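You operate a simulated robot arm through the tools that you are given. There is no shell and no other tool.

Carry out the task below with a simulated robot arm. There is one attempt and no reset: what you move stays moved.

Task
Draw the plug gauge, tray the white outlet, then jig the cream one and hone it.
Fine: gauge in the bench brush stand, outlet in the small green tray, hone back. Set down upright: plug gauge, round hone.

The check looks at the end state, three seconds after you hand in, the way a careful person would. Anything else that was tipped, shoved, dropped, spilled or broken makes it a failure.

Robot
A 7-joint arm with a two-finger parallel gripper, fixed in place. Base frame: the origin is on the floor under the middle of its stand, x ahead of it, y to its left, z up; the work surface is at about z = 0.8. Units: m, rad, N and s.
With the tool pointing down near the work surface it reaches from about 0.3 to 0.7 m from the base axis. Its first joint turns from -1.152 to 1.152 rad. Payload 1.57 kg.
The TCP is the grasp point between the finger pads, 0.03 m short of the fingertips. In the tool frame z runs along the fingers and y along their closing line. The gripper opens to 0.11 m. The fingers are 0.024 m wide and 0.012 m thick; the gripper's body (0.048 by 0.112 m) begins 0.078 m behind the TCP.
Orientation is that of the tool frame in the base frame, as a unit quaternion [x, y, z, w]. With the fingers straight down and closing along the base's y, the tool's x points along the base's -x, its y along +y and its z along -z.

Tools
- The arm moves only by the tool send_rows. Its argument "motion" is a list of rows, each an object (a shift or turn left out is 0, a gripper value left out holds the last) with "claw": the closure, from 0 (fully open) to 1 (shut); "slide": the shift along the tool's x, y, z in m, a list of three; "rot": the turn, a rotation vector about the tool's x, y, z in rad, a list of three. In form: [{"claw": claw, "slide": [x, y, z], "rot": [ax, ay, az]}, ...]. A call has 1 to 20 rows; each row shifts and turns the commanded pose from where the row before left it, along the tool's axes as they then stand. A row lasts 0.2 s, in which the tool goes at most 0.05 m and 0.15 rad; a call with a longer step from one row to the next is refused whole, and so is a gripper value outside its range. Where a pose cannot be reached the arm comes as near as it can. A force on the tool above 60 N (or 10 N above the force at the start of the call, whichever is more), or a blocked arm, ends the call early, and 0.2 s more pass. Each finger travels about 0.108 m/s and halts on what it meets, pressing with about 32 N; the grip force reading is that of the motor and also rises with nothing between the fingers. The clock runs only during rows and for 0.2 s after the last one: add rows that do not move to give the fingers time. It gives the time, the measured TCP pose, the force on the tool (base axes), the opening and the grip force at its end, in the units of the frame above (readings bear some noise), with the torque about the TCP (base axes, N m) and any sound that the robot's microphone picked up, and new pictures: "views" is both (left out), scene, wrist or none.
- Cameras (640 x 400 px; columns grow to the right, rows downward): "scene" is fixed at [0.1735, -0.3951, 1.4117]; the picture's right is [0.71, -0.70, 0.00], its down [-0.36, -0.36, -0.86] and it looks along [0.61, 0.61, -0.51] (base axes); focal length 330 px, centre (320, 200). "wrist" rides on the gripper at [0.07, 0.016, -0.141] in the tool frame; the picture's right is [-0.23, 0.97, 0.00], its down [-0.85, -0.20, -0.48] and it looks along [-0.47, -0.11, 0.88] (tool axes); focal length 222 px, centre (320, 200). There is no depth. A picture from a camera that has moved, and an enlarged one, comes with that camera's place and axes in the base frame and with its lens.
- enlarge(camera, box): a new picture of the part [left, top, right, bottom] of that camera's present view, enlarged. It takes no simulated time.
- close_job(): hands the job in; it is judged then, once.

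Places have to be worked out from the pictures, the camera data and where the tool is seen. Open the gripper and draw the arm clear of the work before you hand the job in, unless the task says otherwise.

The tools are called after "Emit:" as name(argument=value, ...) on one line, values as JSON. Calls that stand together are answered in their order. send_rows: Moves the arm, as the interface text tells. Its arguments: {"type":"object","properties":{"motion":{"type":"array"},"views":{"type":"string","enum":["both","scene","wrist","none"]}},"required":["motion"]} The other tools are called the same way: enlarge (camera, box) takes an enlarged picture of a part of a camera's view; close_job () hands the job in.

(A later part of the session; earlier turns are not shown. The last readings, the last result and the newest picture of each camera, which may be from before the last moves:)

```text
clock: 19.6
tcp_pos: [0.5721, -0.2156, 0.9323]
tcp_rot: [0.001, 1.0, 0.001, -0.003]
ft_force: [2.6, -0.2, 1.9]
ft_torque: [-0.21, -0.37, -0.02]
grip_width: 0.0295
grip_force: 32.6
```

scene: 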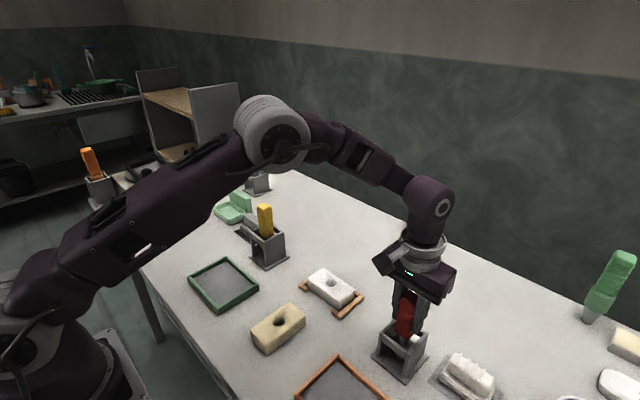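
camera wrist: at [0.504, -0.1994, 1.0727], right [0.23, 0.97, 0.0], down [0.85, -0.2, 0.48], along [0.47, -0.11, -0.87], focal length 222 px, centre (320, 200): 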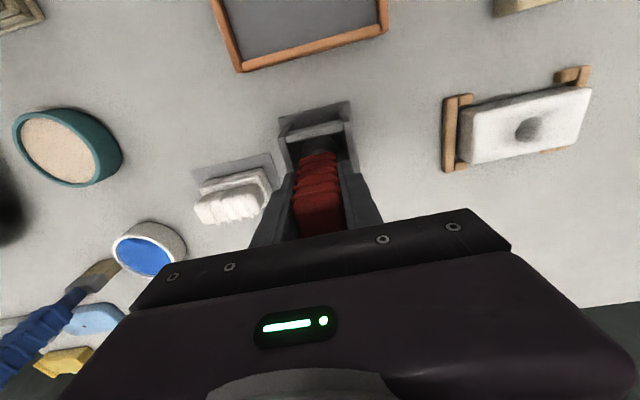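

The load is nearly gone. Now I'll open the gripper gently.

Emit:
send_rows(motion=[{"claw": 0.7}, {"claw": 0.66}, {"claw": 0.6}, {"claw": 0.5}, {"claw": 0.4}, {}, {}])

Emit:
enlarge(camera="scene", box=[350, 260, 450, 390])

Emit:
enlarge(camera="wrist", box=[220, 50, 420, 240])

```text
clock: 21.2
tcp_pos: [0.5733, -0.2168, 0.9338]
tcp_rot: [0.0, 1.0, 0.0, -0.001]
ft_force: [0.2, -0.1, 0.0]
ft_torque: [0.03, 0.01, -0.01]
grip_width: 0.0661
grip_force: 0.1
camera wrist: at [0.5043, -0.1999, 1.0745], right [0.23, 0.97, 0.0], down [0.85, -0.2, 0.48], along [0.47, -0.11, -0.88], focal length 222 px, centre (320, 200)
```

scene: 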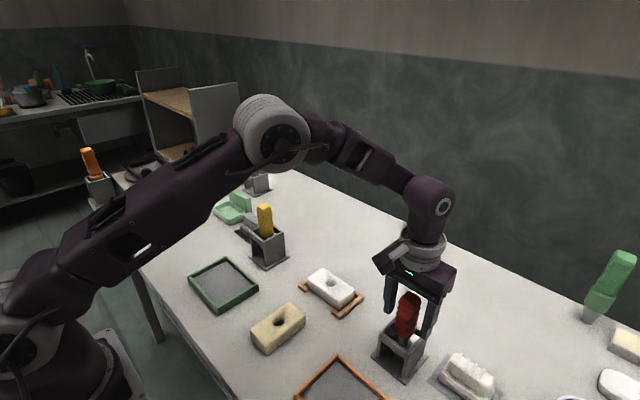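
wrist: 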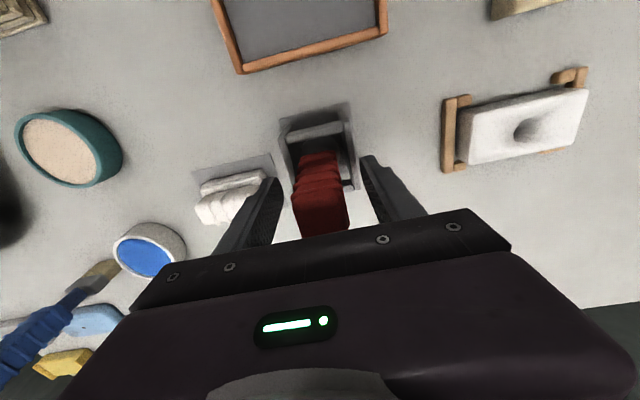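

```text
3.08 times, centred on (400, 325) of scene
camera zoom: at [0.1735, -0.3951, 1.4117], right [0.71, -0.7, 0.0], down [-0.36, -0.36, -0.86], along [0.61, 0.61, -0.51], focal length 1016 px, centre (74, -185)
```

zoom: 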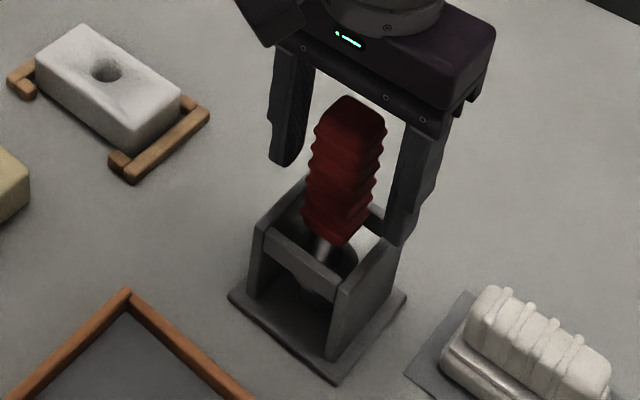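

```text
2.11 times, centred on (320, 145) of wrist
camera zoom: at [0.5043, -0.1999, 1.0745], right [0.23, 0.97, 0.0], down [0.85, -0.2, 0.48], along [0.47, -0.11, -0.88], focal length 468 px, centre (320, 316)
```

zoom: 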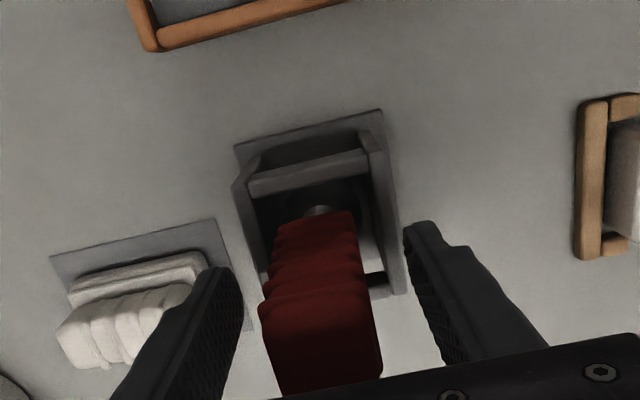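

The gauge stands upright in the stand. I'll rise straight up clear of it, move over the white block, and turn the tool 90° so the fingers close along x.

Emit:
send_rows(motion=[{"claw": 0.3, "slide": [0, 0, -0.03]}, {"claw": 0.2, "slide": [0, 0, -0.05]}, {"claw": 0, "slide": [0, 0, -0.05]}, {"slide": [-0.005, 0.0434, 0]}, {"slide": [-0.005, 0.0434, 0]}, {"slide": [-0.005, 0.0434, 0]}, {"slide": [-0.005, 0.0434, 0]}, {"slide": [-0.005, 0.0434, 0]}, {"rot": [0, 0, 0.1428]}, {"rot": [0, 0, 0.1428]}, {"rot": [0, 0, 0.1428]}, {"rot": [0, 0, 0.1428]}, {"rot": [0, 0, 0.1428]}, {"rot": [0, 0, 0.1428]}, {"rot": [0, 0, 0.1428]}, {"rot": [0, 0, 0.1428]}, {"rot": [0, 0, 0.1428]}, {"rot": [0, 0, 0.1428]}, {"rot": [0, 0, 0.1428]}, {}])

Emit:
enlarge(camera="scene", box=[350, 260, 450, 390])

```text
clock: 25.4
tcp_pos: [0.5991, 0.0014, 1.0639]
tcp_rot: [0.708, 0.706, 0.0, 0.001]
ft_force: [1.5, 0.4, -0.1]
ft_torque: [-0.04, 0.01, -0.03]
grip_width: 0.1101
grip_force: 0.0
camera wrist: at [0.6159, 0.0709, 1.2049], right [0.97, -0.23, 0.0], down [-0.2, -0.85, 0.48], along [-0.11, -0.47, -0.88], focal length 222 px, centre (320, 200)
```

scene: 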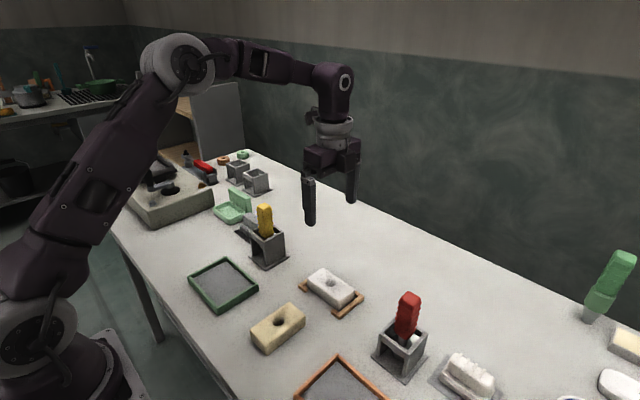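
wrist: 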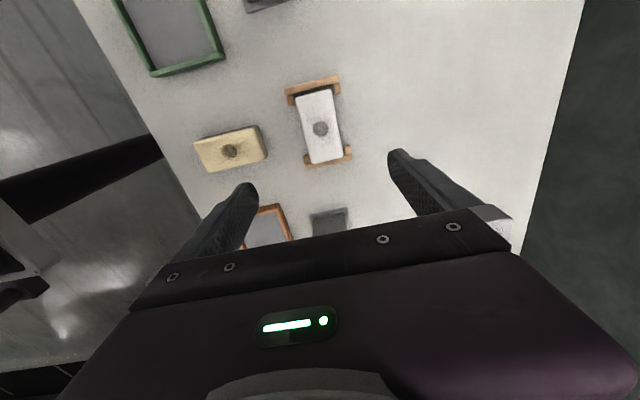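

```text
3.08 times, centred on (400, 325) of scene
camera zoom: at [0.1735, -0.3951, 1.4117], right [0.71, -0.7, 0.0], down [-0.36, -0.36, -0.86], along [0.61, 0.61, -0.51], focal length 1016 px, centre (74, -185)
```

zoom: 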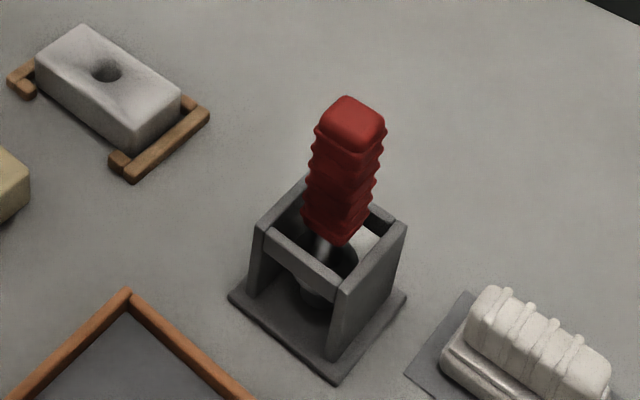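

The gauge is standing well. I'll zoom on the white block with the tool now turned.

Emit:
enlarge(camera="wrist", box=[250, 60, 390, 180])

Emit:
enlarge(camera="wrist", box=[100, 0, 300, 190])

```text
3.33 times, centred on (320, 120) of wrist
camera zoom: at [0.6159, 0.0709, 1.2049], right [0.97, -0.23, 0.0], down [-0.2, -0.85, 0.48], along [-0.11, -0.47, -0.88], focal length 740 px, centre (320, 467)
```

zoom: 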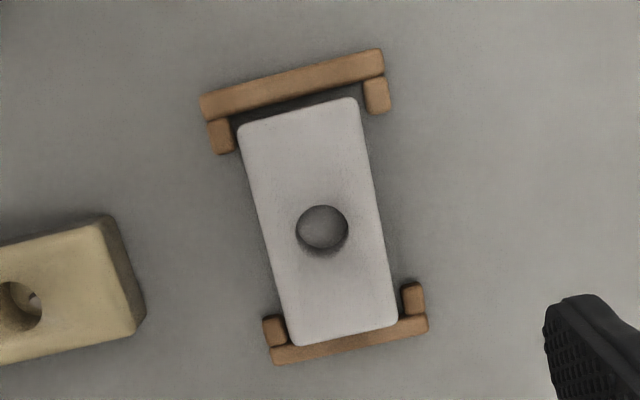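

```text
2.11 times, centred on (200, 95) of wrist
camera zoom: at [0.6159, 0.0709, 1.2049], right [0.97, -0.23, 0.0], down [-0.2, -0.85, 0.48], along [-0.11, -0.47, -0.88], focal length 468 px, centre (573, 421)
```

zoom: 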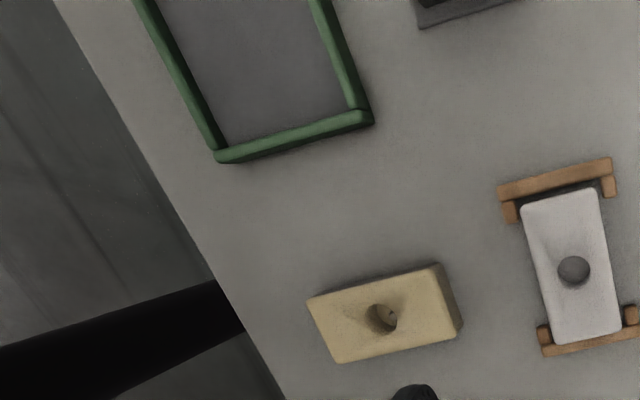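

The block centre is about (0.6005, 0.002), aligned with the tool. I'll descend around the block with the fingers open, stopping with fingertips about 12 mm above the table.

Emit:
send_rows(motion=[{"claw": 0, "slide": [0, 0.001, 0.03]}, {"slide": [0, 0, 0.04]}, {"slide": [0, 0, 0.04]}, {"slide": [0, 0, 0.04]}, {"slide": [0, 0, 0.03]}, {"slide": [0, 0, 0.02]}, {"slide": [0, 0, 0.0136]}, {"slide": [0, 0, 0.008]}, {}, {}])

Emit:
enlarge(camera="scene", box=[270, 200, 400, 330])

```text
clock: 27.6
tcp_pos: [0.6016, -0.0006, 0.8411]
tcp_rot: [0.707, 0.707, -0.001, 0.0]
ft_force: [0.3, 0.6, 0.4]
ft_torque: [-0.02, 0.02, 0.02]
grip_width: 0.1101
grip_force: 0.0
camera wrist: at [0.6186, 0.0703, 0.9816], right [0.97, -0.23, 0.0], down [-0.2, -0.86, 0.48], along [-0.11, -0.47, -0.88], focal length 222 px, centre (320, 200)
```

scene: 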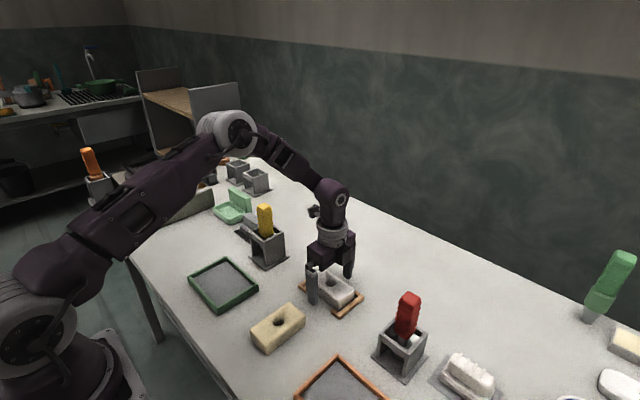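
wrist: 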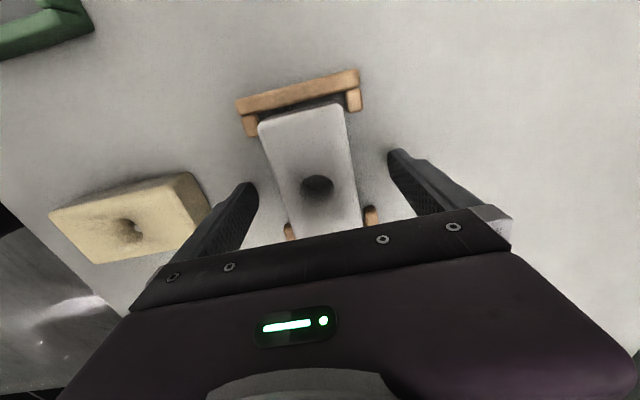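

```text
3.08 times, centred on (335, 265) of scene
camera zoom: at [0.1735, -0.3951, 1.4117], right [0.71, -0.7, 0.0], down [-0.36, -0.36, -0.86], along [0.61, 0.61, -0.51], focal length 1016 px, centre (274, 0)
```

zoom: 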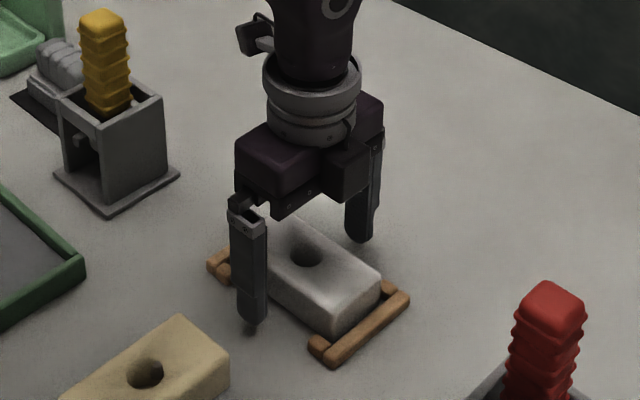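

The block is between the fingers with clear gaps. I'll close the gripper on it.

Emit:
send_rows(motion=[{"claw": 0.3}, {"claw": 0.42}, {"claw": 0.48}, {"claw": 0.55}, {"claw": 0.7}, {}, {}])

Emit:
enlarge(camera="scene", box=[270, 200, 400, 330])

```text
clock: 29.2
tcp_pos: [0.6009, 0.0007, 0.8412]
tcp_rot: [0.707, 0.707, 0.0, 0.0]
ft_force: [-1.8, 0.7, 0.8]
ft_torque: [0.01, 0.15, 0.02]
grip_width: 0.0578
grip_force: 32.1
camera wrist: at [0.6185, 0.0703, 0.9817], right [0.97, -0.23, 0.0], down [-0.2, -0.85, 0.48], along [-0.11, -0.47, -0.88], focal length 222 px, centre (320, 200)
```

scene: 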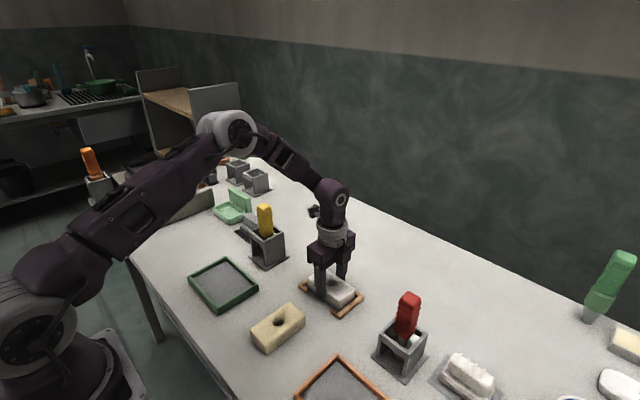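
wrist: 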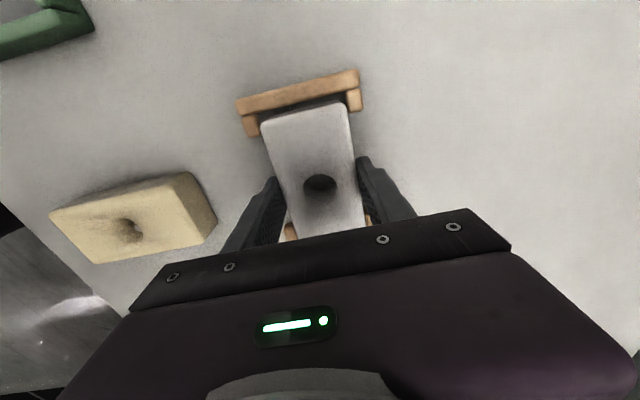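

```text
3.08 times, centred on (335, 265) of scene
camera zoom: at [0.1735, -0.3951, 1.4117], right [0.71, -0.7, 0.0], down [-0.36, -0.36, -0.86], along [0.61, 0.61, -0.51], focal length 1016 px, centre (274, 0)
```

zoom: 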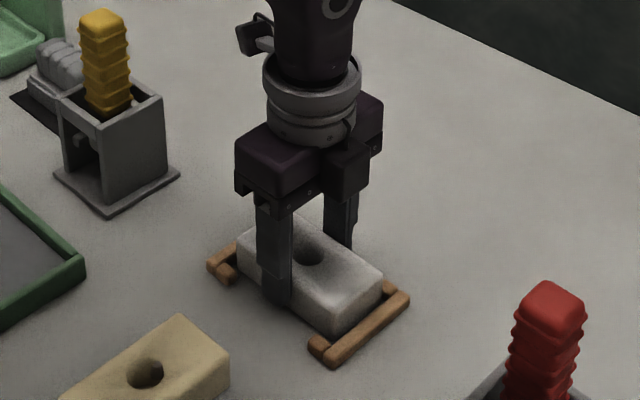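

Gripped at 0.058 m. I'll lift the block straight up out of the jig.

Emit:
send_rows(motion=[{"claw": 1, "slide": [0, 0, -0.005]}, {"slide": [0, 0, -0.01]}, {"slide": [0, 0, -0.02]}, {"slide": [0, 0, -0.04]}, {"slide": [0, 0, -0.04]}, {"slide": [0, 0, -0.04]}, {}, {}])

Emit:
enlarge(camera="scene", box=[180, 180, 400, 330])

Emit:
enlarge(camera="wrist", box=[100, 0, 420, 230])

```text
clock: 31.0
tcp_pos: [0.5961, 0.0, 0.9961]
tcp_rot: [0.707, 0.707, 0.0, 0.0]
ft_force: [0.0, -0.5, -3.9]
ft_torque: [0.01, 0.06, 0.01]
grip_width: 0.058
grip_force: 31.8
camera wrist: at [0.6142, 0.0707, 1.137], right [0.97, -0.23, 0.0], down [-0.2, -0.85, 0.48], along [-0.11, -0.47, -0.88], focal length 222 px, centre (320, 200)
```

scene: 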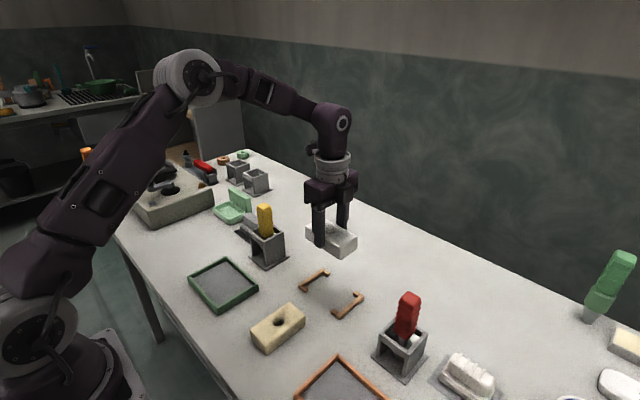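
wrist: 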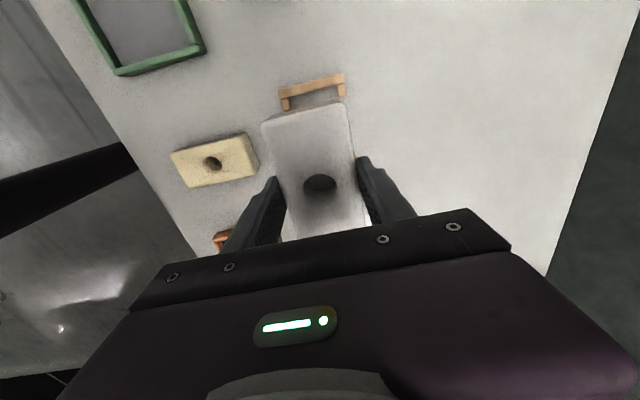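

```text
2.67 times, centred on (290, 255) of scene
camera zoom: at [0.1736, -0.3951, 1.4117], right [0.71, -0.7, 0.0], down [-0.36, -0.36, -0.86], along [0.61, 0.61, -0.51], focal length 880 px, centre (400, 53)
```

zoom: 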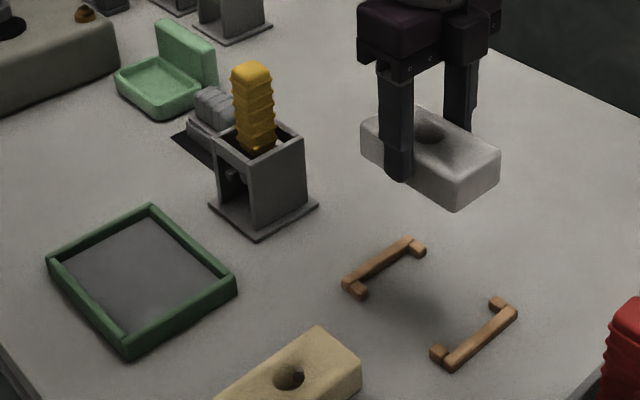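

```text
1.74 times, centred on (260, 115) of wrist
camera zoom: at [0.6142, 0.0707, 1.137], right [0.97, -0.23, 0.0], down [-0.2, -0.85, 0.48], along [-0.11, -0.47, -0.88], focal length 386 px, centre (424, 348)
```

zoom: 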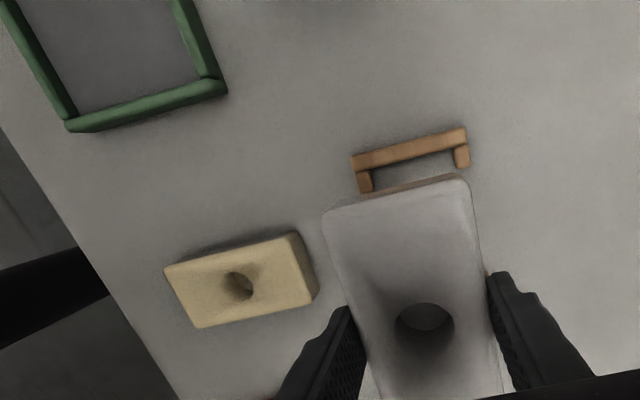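

The jig's two brackets are visible and undisturbed: inner x is about 0.5675–0.633, inner y ±0.060, centre (0.600, 0). The green tray is centred near (0.428, 0.206). I'll carry the white block over it.

Emit:
send_rows(motion=[{"slide": [0.0293, -0.0246, 0]}, {"slide": [0.0293, -0.0246, 0]}, {"slide": [0.0293, -0.0246, 0]}, {"slide": [0.0293, -0.0246, 0]}, {"slide": [0.0293, -0.0246, 0]}, {"slide": [0.0293, -0.0246, 0]}, {"slide": [0.0293, -0.0246, 0]}, {"slide": [0, 0, 0.03]}, {}, {}])

Emit:
enlarge(camera="scene", box=[160, 180, 320, 330])

Emit:
enlarge(camera="wrist", box=[200, 40, 440, 240])

```text
clock: 33.2
tcp_pos: [0.4262, 0.2057, 0.966]
tcp_rot: [0.707, 0.707, 0.0, 0.001]
ft_force: [-0.3, 0.2, -4.0]
ft_torque: [0.06, -0.01, 0.02]
grip_width: 0.0578
grip_force: 32.4
camera wrist: at [0.4415, 0.2751, 1.1068], right [0.97, -0.23, 0.0], down [-0.2, -0.85, 0.48], along [-0.11, -0.47, -0.88], focal length 222 px, centre (320, 200)
```

scene: 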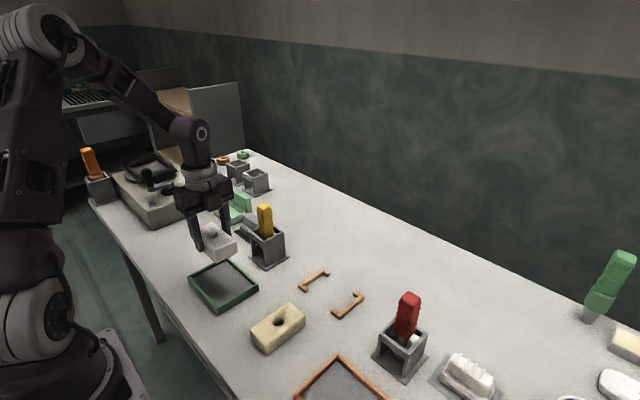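
wrist: 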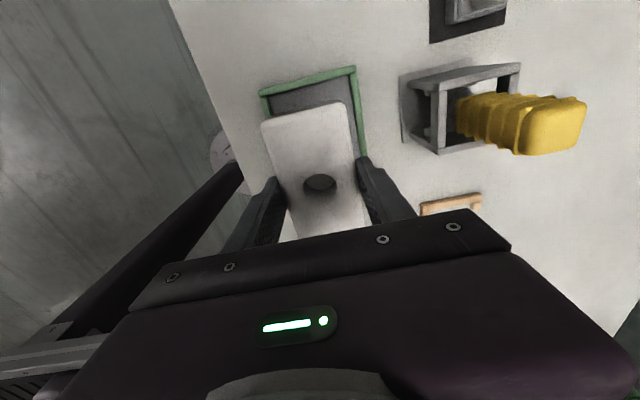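

```text
2.67 times, centred on (240, 255) of scene
camera zoom: at [0.1736, -0.3951, 1.4117], right [0.71, -0.7, 0.0], down [-0.36, -0.36, -0.86], along [0.61, 0.61, -0.51], focal length 880 px, centre (533, 53)
```

zoom: 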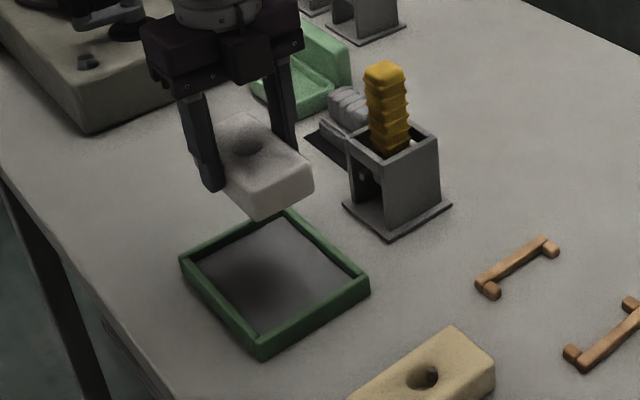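

```text
2.00 times, centred on (320, 140) of wrist
camera zoom: at [0.4415, 0.2751, 1.1068], right [0.97, -0.23, 0.0], down [-0.2, -0.85, 0.48], along [-0.11, -0.47, -0.88], focal length 444 px, centre (320, 320)
```

zoom: 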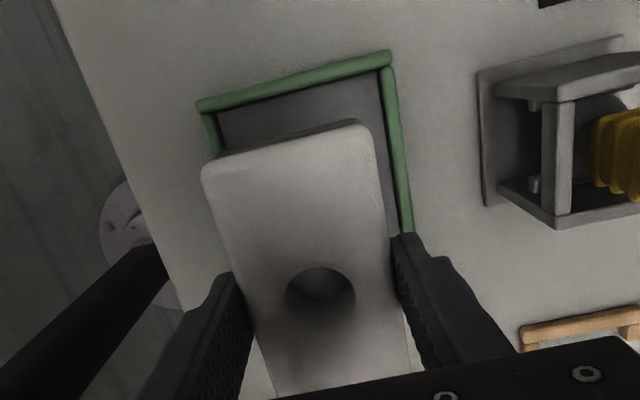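

The tray works out centred at about (0.4265, 0.205), right under the block. I'll lower it, slowing near the floor.

Emit:
send_rows(motion=[{"slide": [0, 0, 0.03]}, {"slide": [0, 0, 0.03]}, {"slide": [0, 0, 0.03]}, {"slide": [0, 0, 0.015]}, {"slide": [0, 0, 0.008]}, {}, {}])

Emit:
enlarge(camera="scene", box=[160, 200, 300, 330])

Emit:
enlarge(camera="wrist", box=[200, 40, 440, 240])

```text
clock: 34.8
tcp_pos: [0.4265, 0.204, 0.8542]
tcp_rot: [0.707, 0.707, 0.001, 0.0]
ft_force: [-5.1, -0.8, 26.9]
ft_torque: [0.06, 0.19, -0.02]
grip_width: 0.0575
grip_force: 32.0
camera wrist: at [0.4426, 0.2742, 0.9953], right [0.97, -0.23, 0.0], down [-0.2, -0.86, 0.48], along [-0.11, -0.47, -0.88], focal length 222 px, centre (320, 200)
```

scene: 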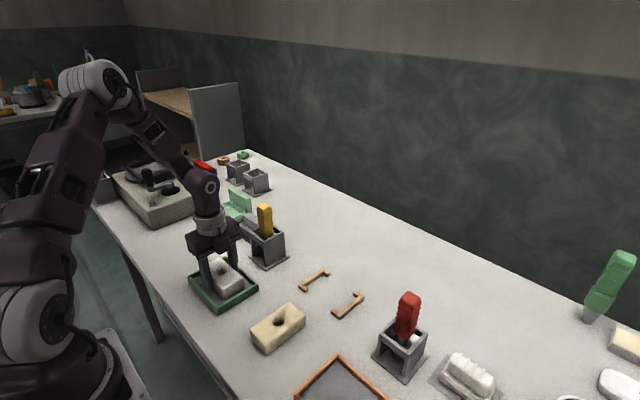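
wrist: 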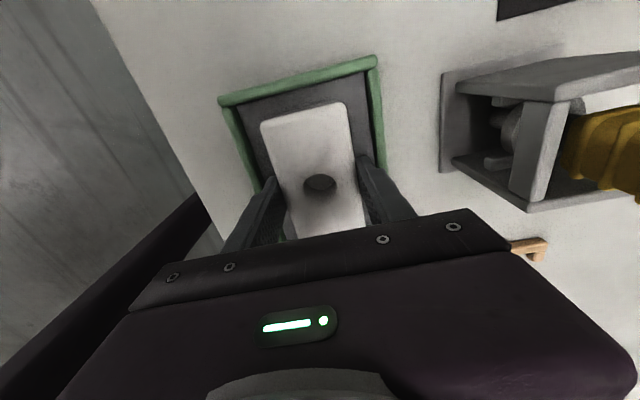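

```text
3.08 times, centred on (230, 265) of scene
camera zoom: at [0.173, -0.3953, 1.4117], right [0.71, -0.7, 0.0], down [-0.36, -0.36, -0.86], along [0.61, 0.61, -0.51], focal length 1016 px, centre (597, 0)
```

zoom: 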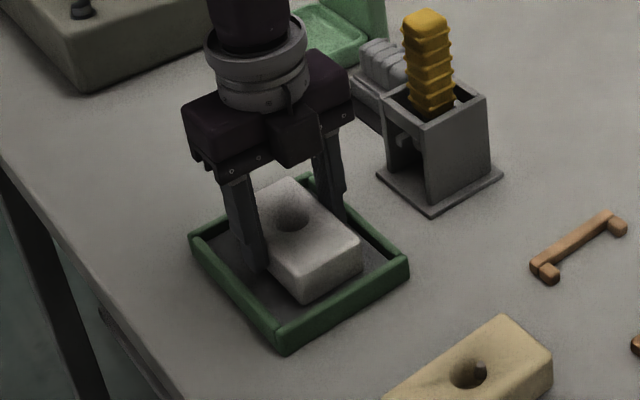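

```text
2.00 times, centred on (320, 140) of wrist
camera zoom: at [0.4426, 0.2742, 0.9953], right [0.97, -0.23, 0.0], down [-0.2, -0.86, 0.48], along [-0.11, -0.47, -0.88], focal length 444 px, centre (320, 320)
```

zoom: 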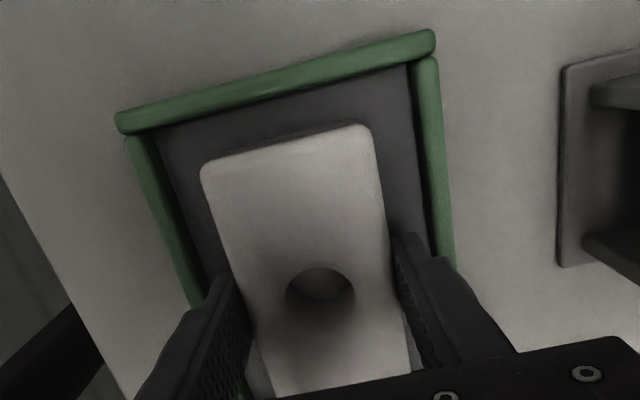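

The block is already resting on the tray floor (27 N), with the fingers inside the rim. I'll ease up about 1 mm to unload it before opening.

Emit:
send_rows(motion=[{"slide": [0, 0, -0.001]}, {}], views="none")

```text
clock: 35.4
tcp_pos: [0.4259, 0.2043, 0.854]
tcp_rot: [0.707, 0.707, 0.0, 0.0]
ft_force: [-3.4, -1.7, 6.1]
ft_torque: [0.43, -0.05, 0.12]
grip_width: 0.0577
grip_force: 31.8
```

The load is down to about 6 N. I'll open only slightly so the fingers stay off the rim.

Emit:
send_rows(motion=[{"claw": 0.45}, {"claw": 0.42}, {"claw": 0.4}, {}, {}])

Emit:
enlarge(camera="wrist", box=[200, 40, 440, 240])

Emit:
enlarge(camera="scene", box=[160, 200, 300, 330])

```text
clock: 36.6
tcp_pos: [0.427, 0.205, 0.8553]
tcp_rot: [0.707, 0.707, 0.0, 0.001]
ft_force: [-0.9, -0.2, -0.8]
ft_torque: [0.0, 0.0, 0.0]
grip_width: 0.0662
grip_force: 0.3
camera wrist: at [0.4434, 0.2747, 0.9955], right [0.97, -0.23, 0.0], down [-0.2, -0.85, 0.48], along [-0.11, -0.47, -0.88], focal length 222 px, centre (320, 200)
```

scene: 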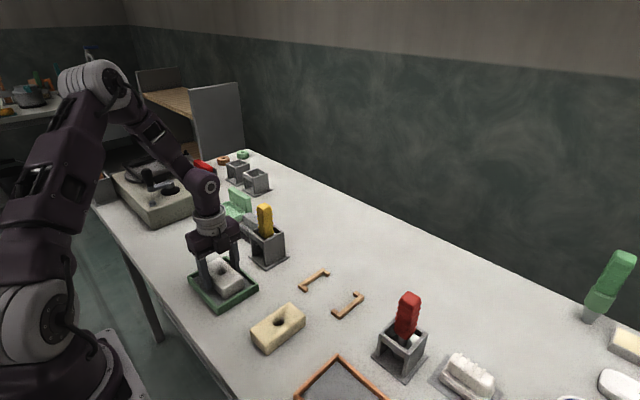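
wrist: 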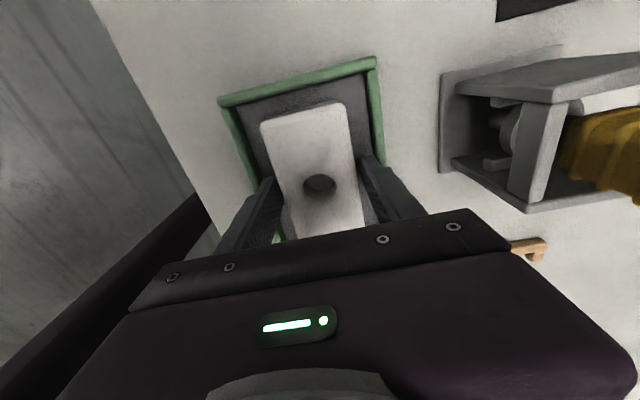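

```text
2.00 times, centred on (320, 140) of wrist
camera zoom: at [0.4434, 0.2747, 0.9955], right [0.97, -0.23, 0.0], down [-0.2, -0.85, 0.48], along [-0.11, -0.47, -0.88], focal length 444 px, centre (320, 320)
```

zoom: 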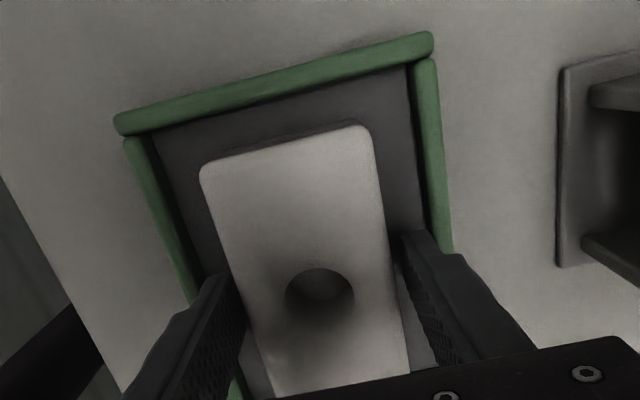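

```text
3.08 times, centred on (230, 265) of scene
camera zoom: at [0.1735, -0.3951, 1.4117], right [0.71, -0.7, 0.0], down [-0.36, -0.36, -0.86], along [0.61, 0.61, -0.51], focal length 1016 px, centre (597, 0)
```

zoom: 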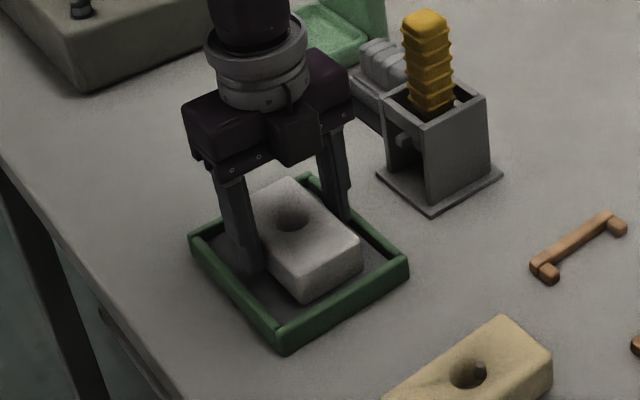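

The block is settled in the tray and free of the fingers. I'll rise straight up, and meanwhile inspect the yellow tool's working end from the current wrist view.

Emit:
enlarge(camera="wrist", box=[420, 0, 640, 270])

Emit:
send_rows(motion=[{"slide": [0, 0, -0.01]}, {"slide": [0, 0, -0.02]}, {"slide": [0, 0, -0.04]}, {"claw": 0.2, "slide": [0, 0, -0.04]}, {"claw": 0, "slide": [0, 0, -0.04]}, {}, {}])

Emit:
enlarge(camera="scene", box=[160, 200, 300, 330])

Emit:
enlarge(camera="wrist", box=[360, 40, 640, 220])

```text
1.48 times, centred on (530, 135) of wrist
camera zoom: at [0.4434, 0.2747, 0.9955], right [0.97, -0.23, 0.0], down [-0.2, -0.85, 0.48], along [-0.11, -0.47, -0.88], focal length 329 px, centre (9, 296)
```

zoom: 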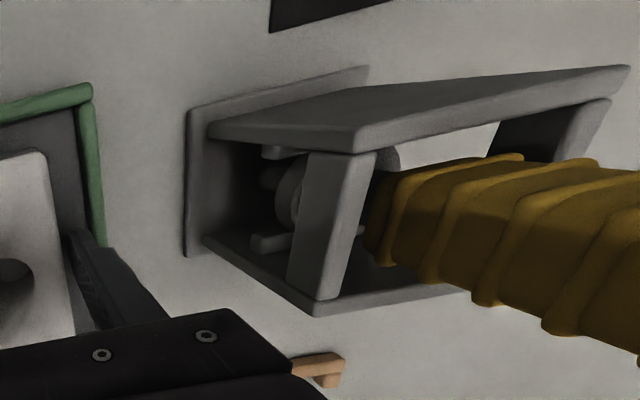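

```text
clock: 38.2
tcp_pos: [0.4287, 0.2076, 1.0073]
tcp_rot: [0.707, 0.707, 0.0, 0.0]
ft_force: [0.0, -0.2, 0.0]
ft_torque: [0.02, 0.02, 0.01]
grip_width: 0.1099
grip_force: 0.0
camera wrist: at [0.445, 0.2778, 1.1471], right [0.97, -0.23, 0.0], down [-0.2, -0.85, 0.48], along [-0.11, -0.47, -0.88], focal length 222 px, centre (320, 200)
```

scene: 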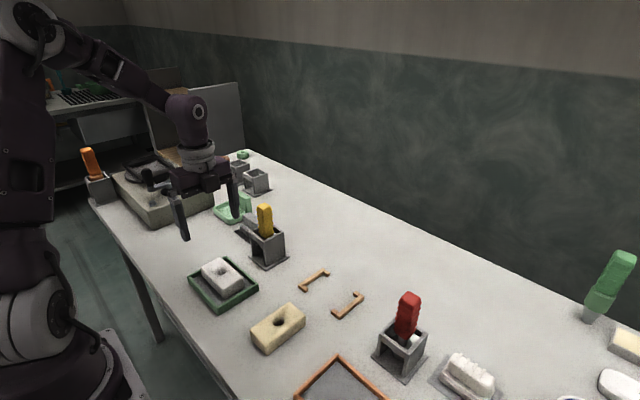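
wrist: 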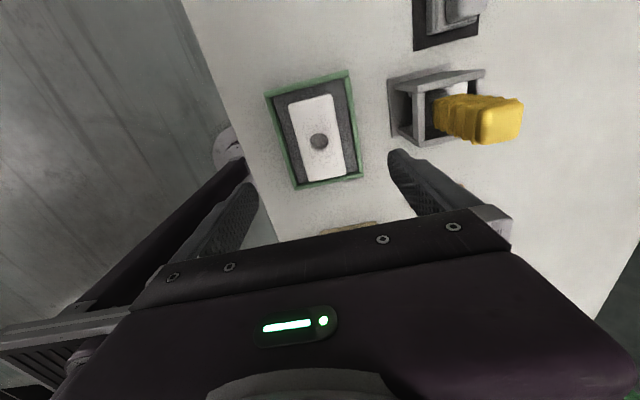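

```text
3.08 times, centred on (230, 265) of scene
camera zoom: at [0.1735, -0.3951, 1.4117], right [0.71, -0.7, 0.0], down [-0.36, -0.36, -0.86], along [0.61, 0.61, -0.51], focal length 1016 px, centre (597, 0)
```

zoom: 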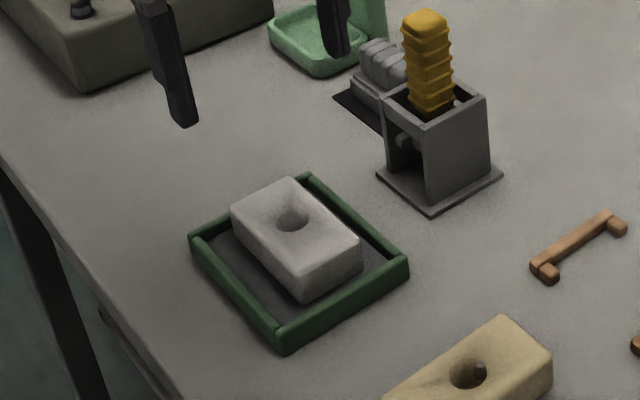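

```text
2.22 times, centred on (500, 130) of wrist
camera zoom: at [0.445, 0.2778, 1.1471], right [0.97, -0.23, 0.0], down [-0.2, -0.85, 0.48], along [-0.11, -0.47, -0.88], focal length 494 px, centre (-80, 356)
```

zoom: 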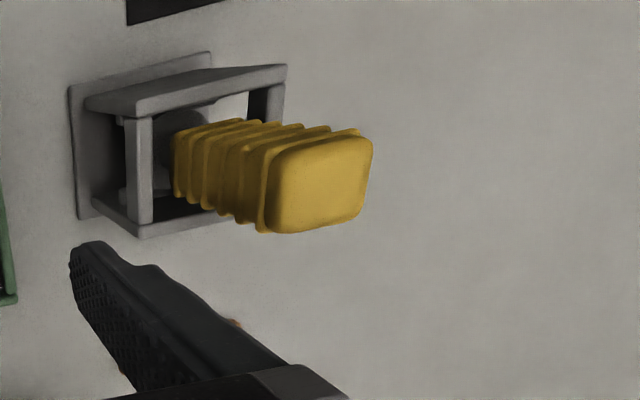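

The white block sits neatly in the green tray. Next is the cream block, centred near (0.445, 0.002) with its long axis along x. I'll move above it and turn the tool back so the fingers close along y.

Emit:
send_rows(motion=[{"claw": 0, "slide": [-0.0408, 0.0034, 0]}, {"slide": [-0.0408, 0.0034, 0]}, {"slide": [-0.0408, 0.0034, 0]}, {"slide": [-0.0408, 0.0034, 0]}, {"slide": [-0.0408, 0.0034, 0]}, {"rot": [0, 0, -0.1428]}, {"rot": [0, 0, -0.1428]}, {"rot": [0, 0, -0.1428]}, {"rot": [0, 0, -0.1428]}, {"rot": [0, 0, -0.1428]}, {"rot": [0, 0, -0.1428]}, {"rot": [0, 0, -0.1428]}, {"rot": [0, 0, -0.1428]}, {"rot": [0, 0, -0.1428]}, {"rot": [0, 0, -0.1428]}, {"rot": [0, 0, -0.1428]}, {}, {}])

Emit:
enlarge(camera="wrist", box=[220, 50, 420, 220])

```text
clock: 42.0
tcp_pos: [0.4457, 0.0019, 1.0059]
tcp_rot: [0.0, 1.0, 0.0, 0.0]
ft_force: [-0.1, -0.1, -0.2]
ft_torque: [-0.01, -0.01, 0.01]
grip_width: 0.1101
grip_force: 0.0
camera wrist: at [0.376, 0.0183, 1.146], right [0.23, 0.97, 0.0], down [0.86, -0.2, 0.48], along [0.47, -0.11, -0.88], focal length 222 px, centre (320, 200)
```

scene: 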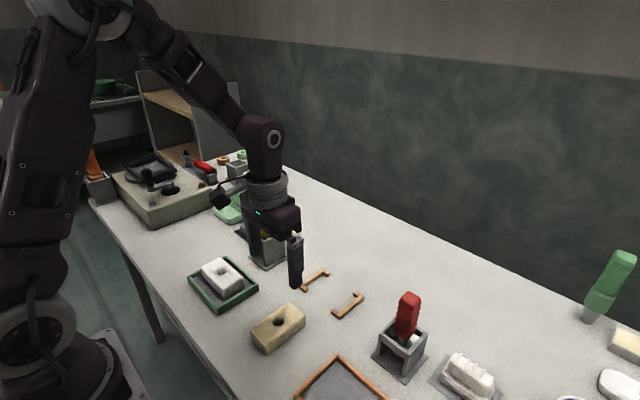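
wrist: 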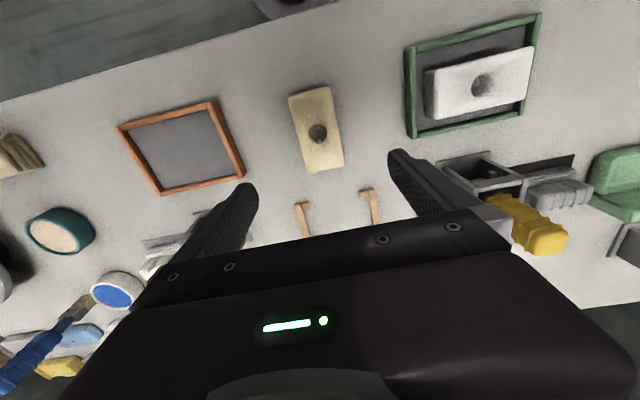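

```text
2.35 times, centred on (320, 135) of wrist
camera zoom: at [0.376, 0.0183, 1.146], right [0.23, 0.97, 0.0], down [0.86, -0.2, 0.48], along [0.47, -0.11, -0.88], focal length 523 px, centre (320, 353)
```

zoom: 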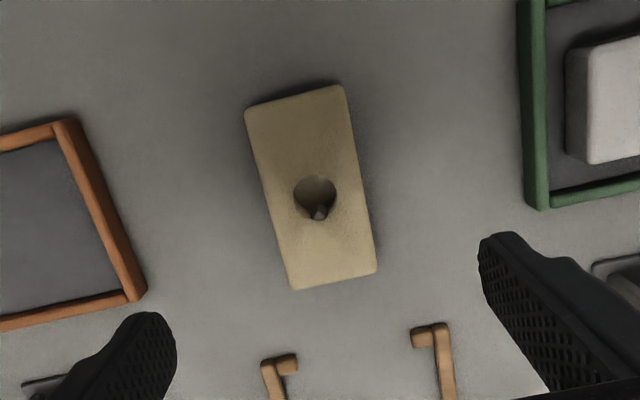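

The cream block's centre and hole come out near (0.441, 0.000), and I can see a small burr inside its bore. I'll shift slightly and descend around it.

Emit:
send_rows(motion=[{"claw": 0, "slide": [0.004, -0.0015, 0.03]}, {"slide": [0, 0, 0.04]}, {"slide": [0, 0, 0.04]}, {"slide": [0, 0, 0.03]}, {"slide": [0, 0, 0.015]}, {"slide": [0, 0, 0.008]}, {}, {}])

Emit:
enlarge(camera="wrist", box=[220, 60, 420, 240])

Emit:
enlarge(camera="scene", box=[220, 250, 360, 380])

```text
clock: 43.8
tcp_pos: [0.4411, -0.0006, 0.8426]
tcp_rot: [0.0, 1.0, 0.001, 0.001]
ft_force: [-0.7, -0.5, -0.8]
ft_torque: [0.01, 0.02, 0.01]
grip_width: 0.1102
grip_force: 0.0
camera wrist: at [0.3717, 0.0164, 0.9825], right [0.23, 0.97, 0.0], down [0.85, -0.2, 0.48], along [0.47, -0.11, -0.88], focal length 222 px, centre (320, 200)
```

scene: 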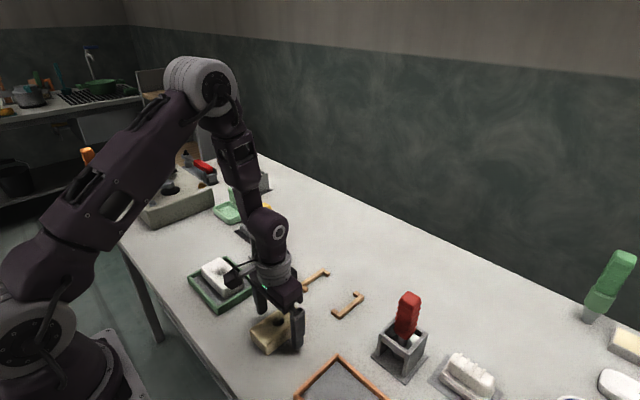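
wrist: 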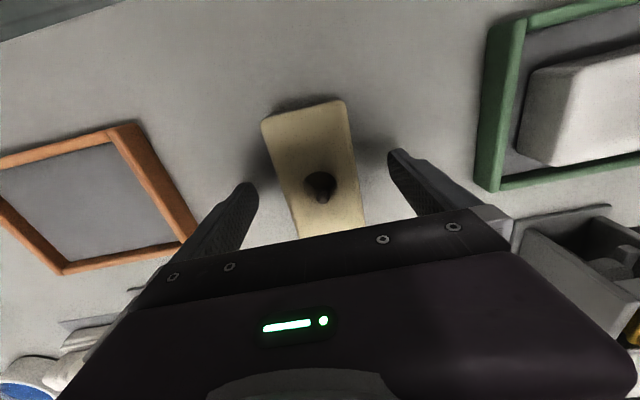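

```text
2.22 times, centred on (320, 150) of wrist
camera zoom: at [0.3717, 0.0164, 0.9825], right [0.23, 0.97, 0.0], down [0.85, -0.2, 0.48], along [0.47, -0.11, -0.88], focal length 494 px, centre (320, 311)
```

zoom: 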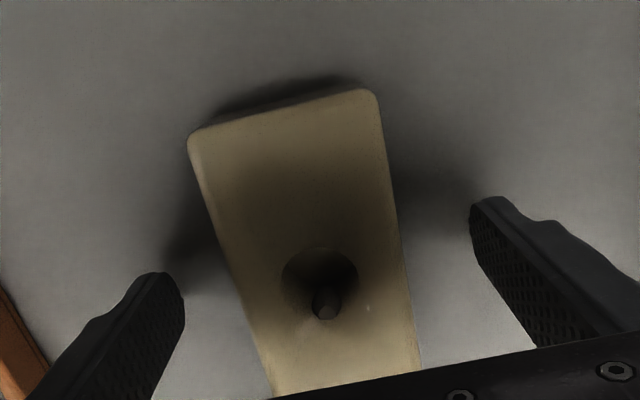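

```text
3.08 times, centred on (290, 315) of scene
camera zoom: at [0.1735, -0.3951, 1.4117], right [0.71, -0.7, 0.0], down [-0.36, -0.36, -0.86], along [0.61, 0.61, -0.51], focal length 1016 px, centre (412, -154)
```

zoom: 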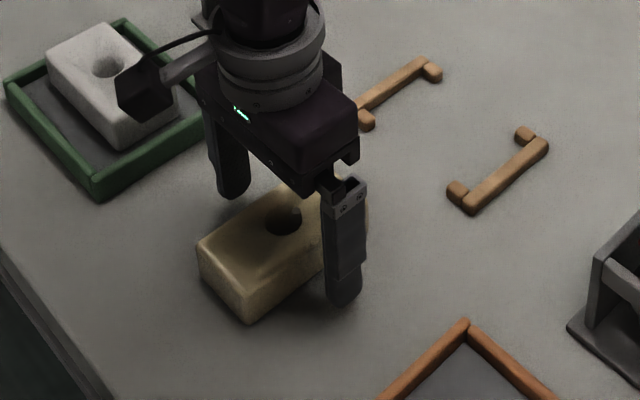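

The hole lies in the same image spot as it did for the white block, so I'm centred on it. I'll close on the cream block.

Emit:
send_rows(motion=[{"claw": 0.3}, {"claw": 0.42}, {"claw": 0.48}, {"claw": 0.55}, {"claw": 0.7}, {"claw": 1}, {}])

```text
clock: 45.4
tcp_pos: [0.441, -0.0004, 0.8413]
tcp_rot: [0.0, 1.0, 0.0, 0.0]
ft_force: [-0.1, 1.9, 0.9]
ft_torque: [0.05, 0.04, 0.04]
grip_width: 0.0577
grip_force: 32.0
camera wrist: at [0.3717, 0.0165, 0.9826], right [0.23, 0.97, 0.0], down [0.85, -0.2, 0.48], along [0.47, -0.11, -0.88], focal length 222 px, centre (320, 200)
```

scene: 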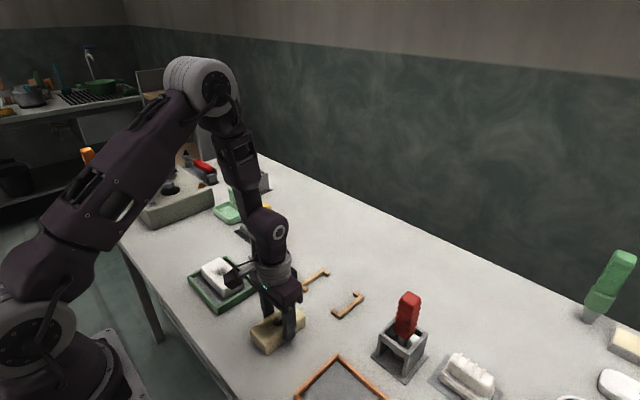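
wrist: 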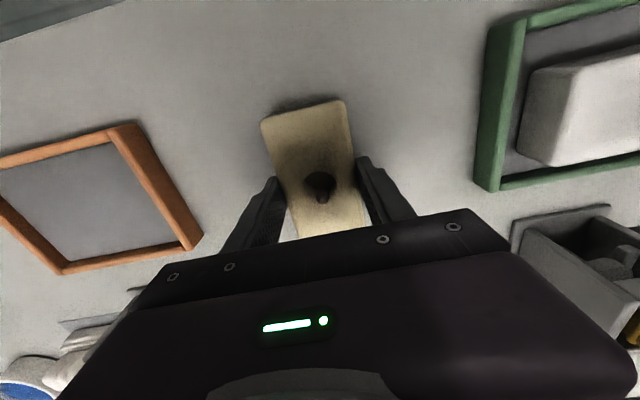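

Gripped at 0.058 m. I'll lift it, move over the jig and turn 90° so its long axis lies along y.

Emit:
send_rows(motion=[{"slide": [0, 0, -0.02]}, {"slide": [0, 0, -0.045]}, {"slide": [0, 0, -0.045]}, {"slide": [0, 0, -0.045]}, {"slide": [-0.03975, 0, 0]}, {"slide": [-0.03975, 0, 0]}, {"slide": [-0.03975, 0, 0]}, {"slide": [-0.03975, 0, 0]}, {"rot": [0, 0, 0.1428]}, {"rot": [0, 0, 0.1428]}, {"rot": [0, 0, 0.1428]}, {"rot": [0, 0, 0.1428]}, {"rot": [0, 0, 0.1428]}, {"rot": [0, 0, 0.1428]}, {"rot": [0, 0, 0.1428]}, {"rot": [0, 0, 0.1428]}, {"rot": [0, 0, 0.1428]}, {"rot": [0, 0, 0.1428]}, {"rot": [0, 0, 0.1428]}, {}])

Emit:
enlarge(camera="wrist", box=[220, 60, 420, 240])

Emit:
enlarge(camera="scene", box=[260, 190, 400, 330])

```text
clock: 49.6
tcp_pos: [0.6008, 0.0009, 0.9967]
tcp_rot: [0.708, 0.707, 0.0, 0.0]
ft_force: [0.9, -0.7, -4.2]
ft_torque: [0.04, -0.03, 0.0]
grip_width: 0.0577
grip_force: 31.8
camera wrist: at [0.6175, 0.0705, 1.1376], right [0.97, -0.23, 0.0], down [-0.2, -0.85, 0.48], along [-0.11, -0.47, -0.88], focal length 222 px, centre (320, 200)
```

scene: 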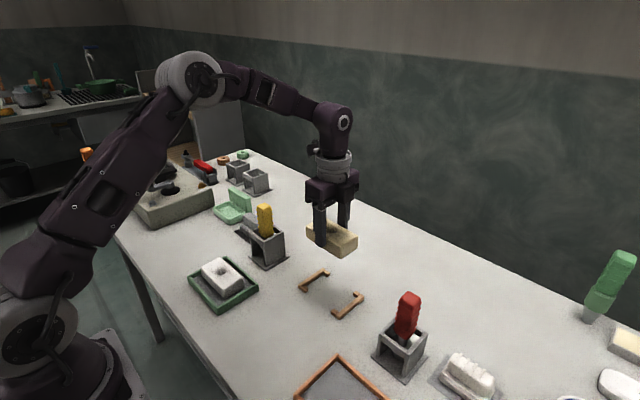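
wrist: 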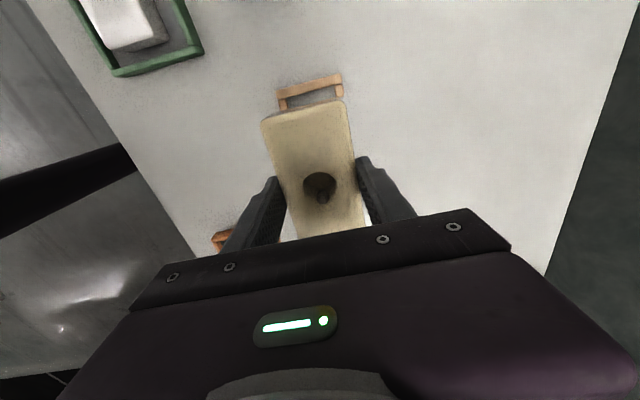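

```text
2.22 times, centred on (320, 150) of wrist
camera zoom: at [0.6175, 0.0705, 1.1376], right [0.97, -0.23, 0.0], down [-0.2, -0.85, 0.48], along [-0.11, -0.47, -0.88], focal length 494 px, centre (320, 311)
```

zoom: 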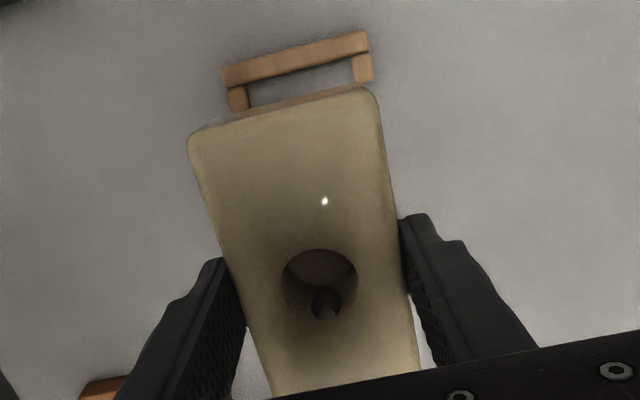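

```text
2.86 times, centred on (330, 260) of scene
camera zoom: at [0.1736, -0.3951, 1.4117], right [0.71, -0.7, 0.0], down [-0.36, -0.36, -0.86], along [0.61, 0.61, -0.51], focal length 943 px, centre (291, 29)
```

zoom: 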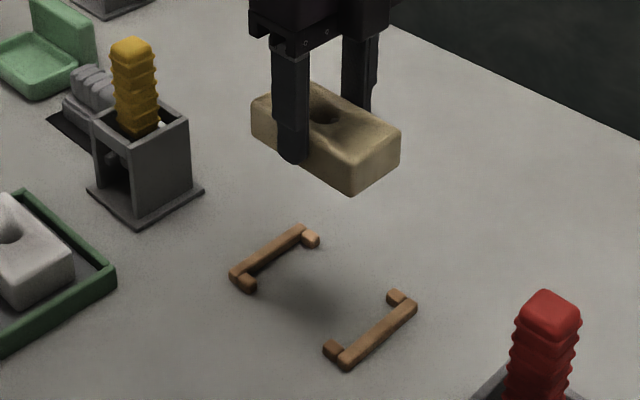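

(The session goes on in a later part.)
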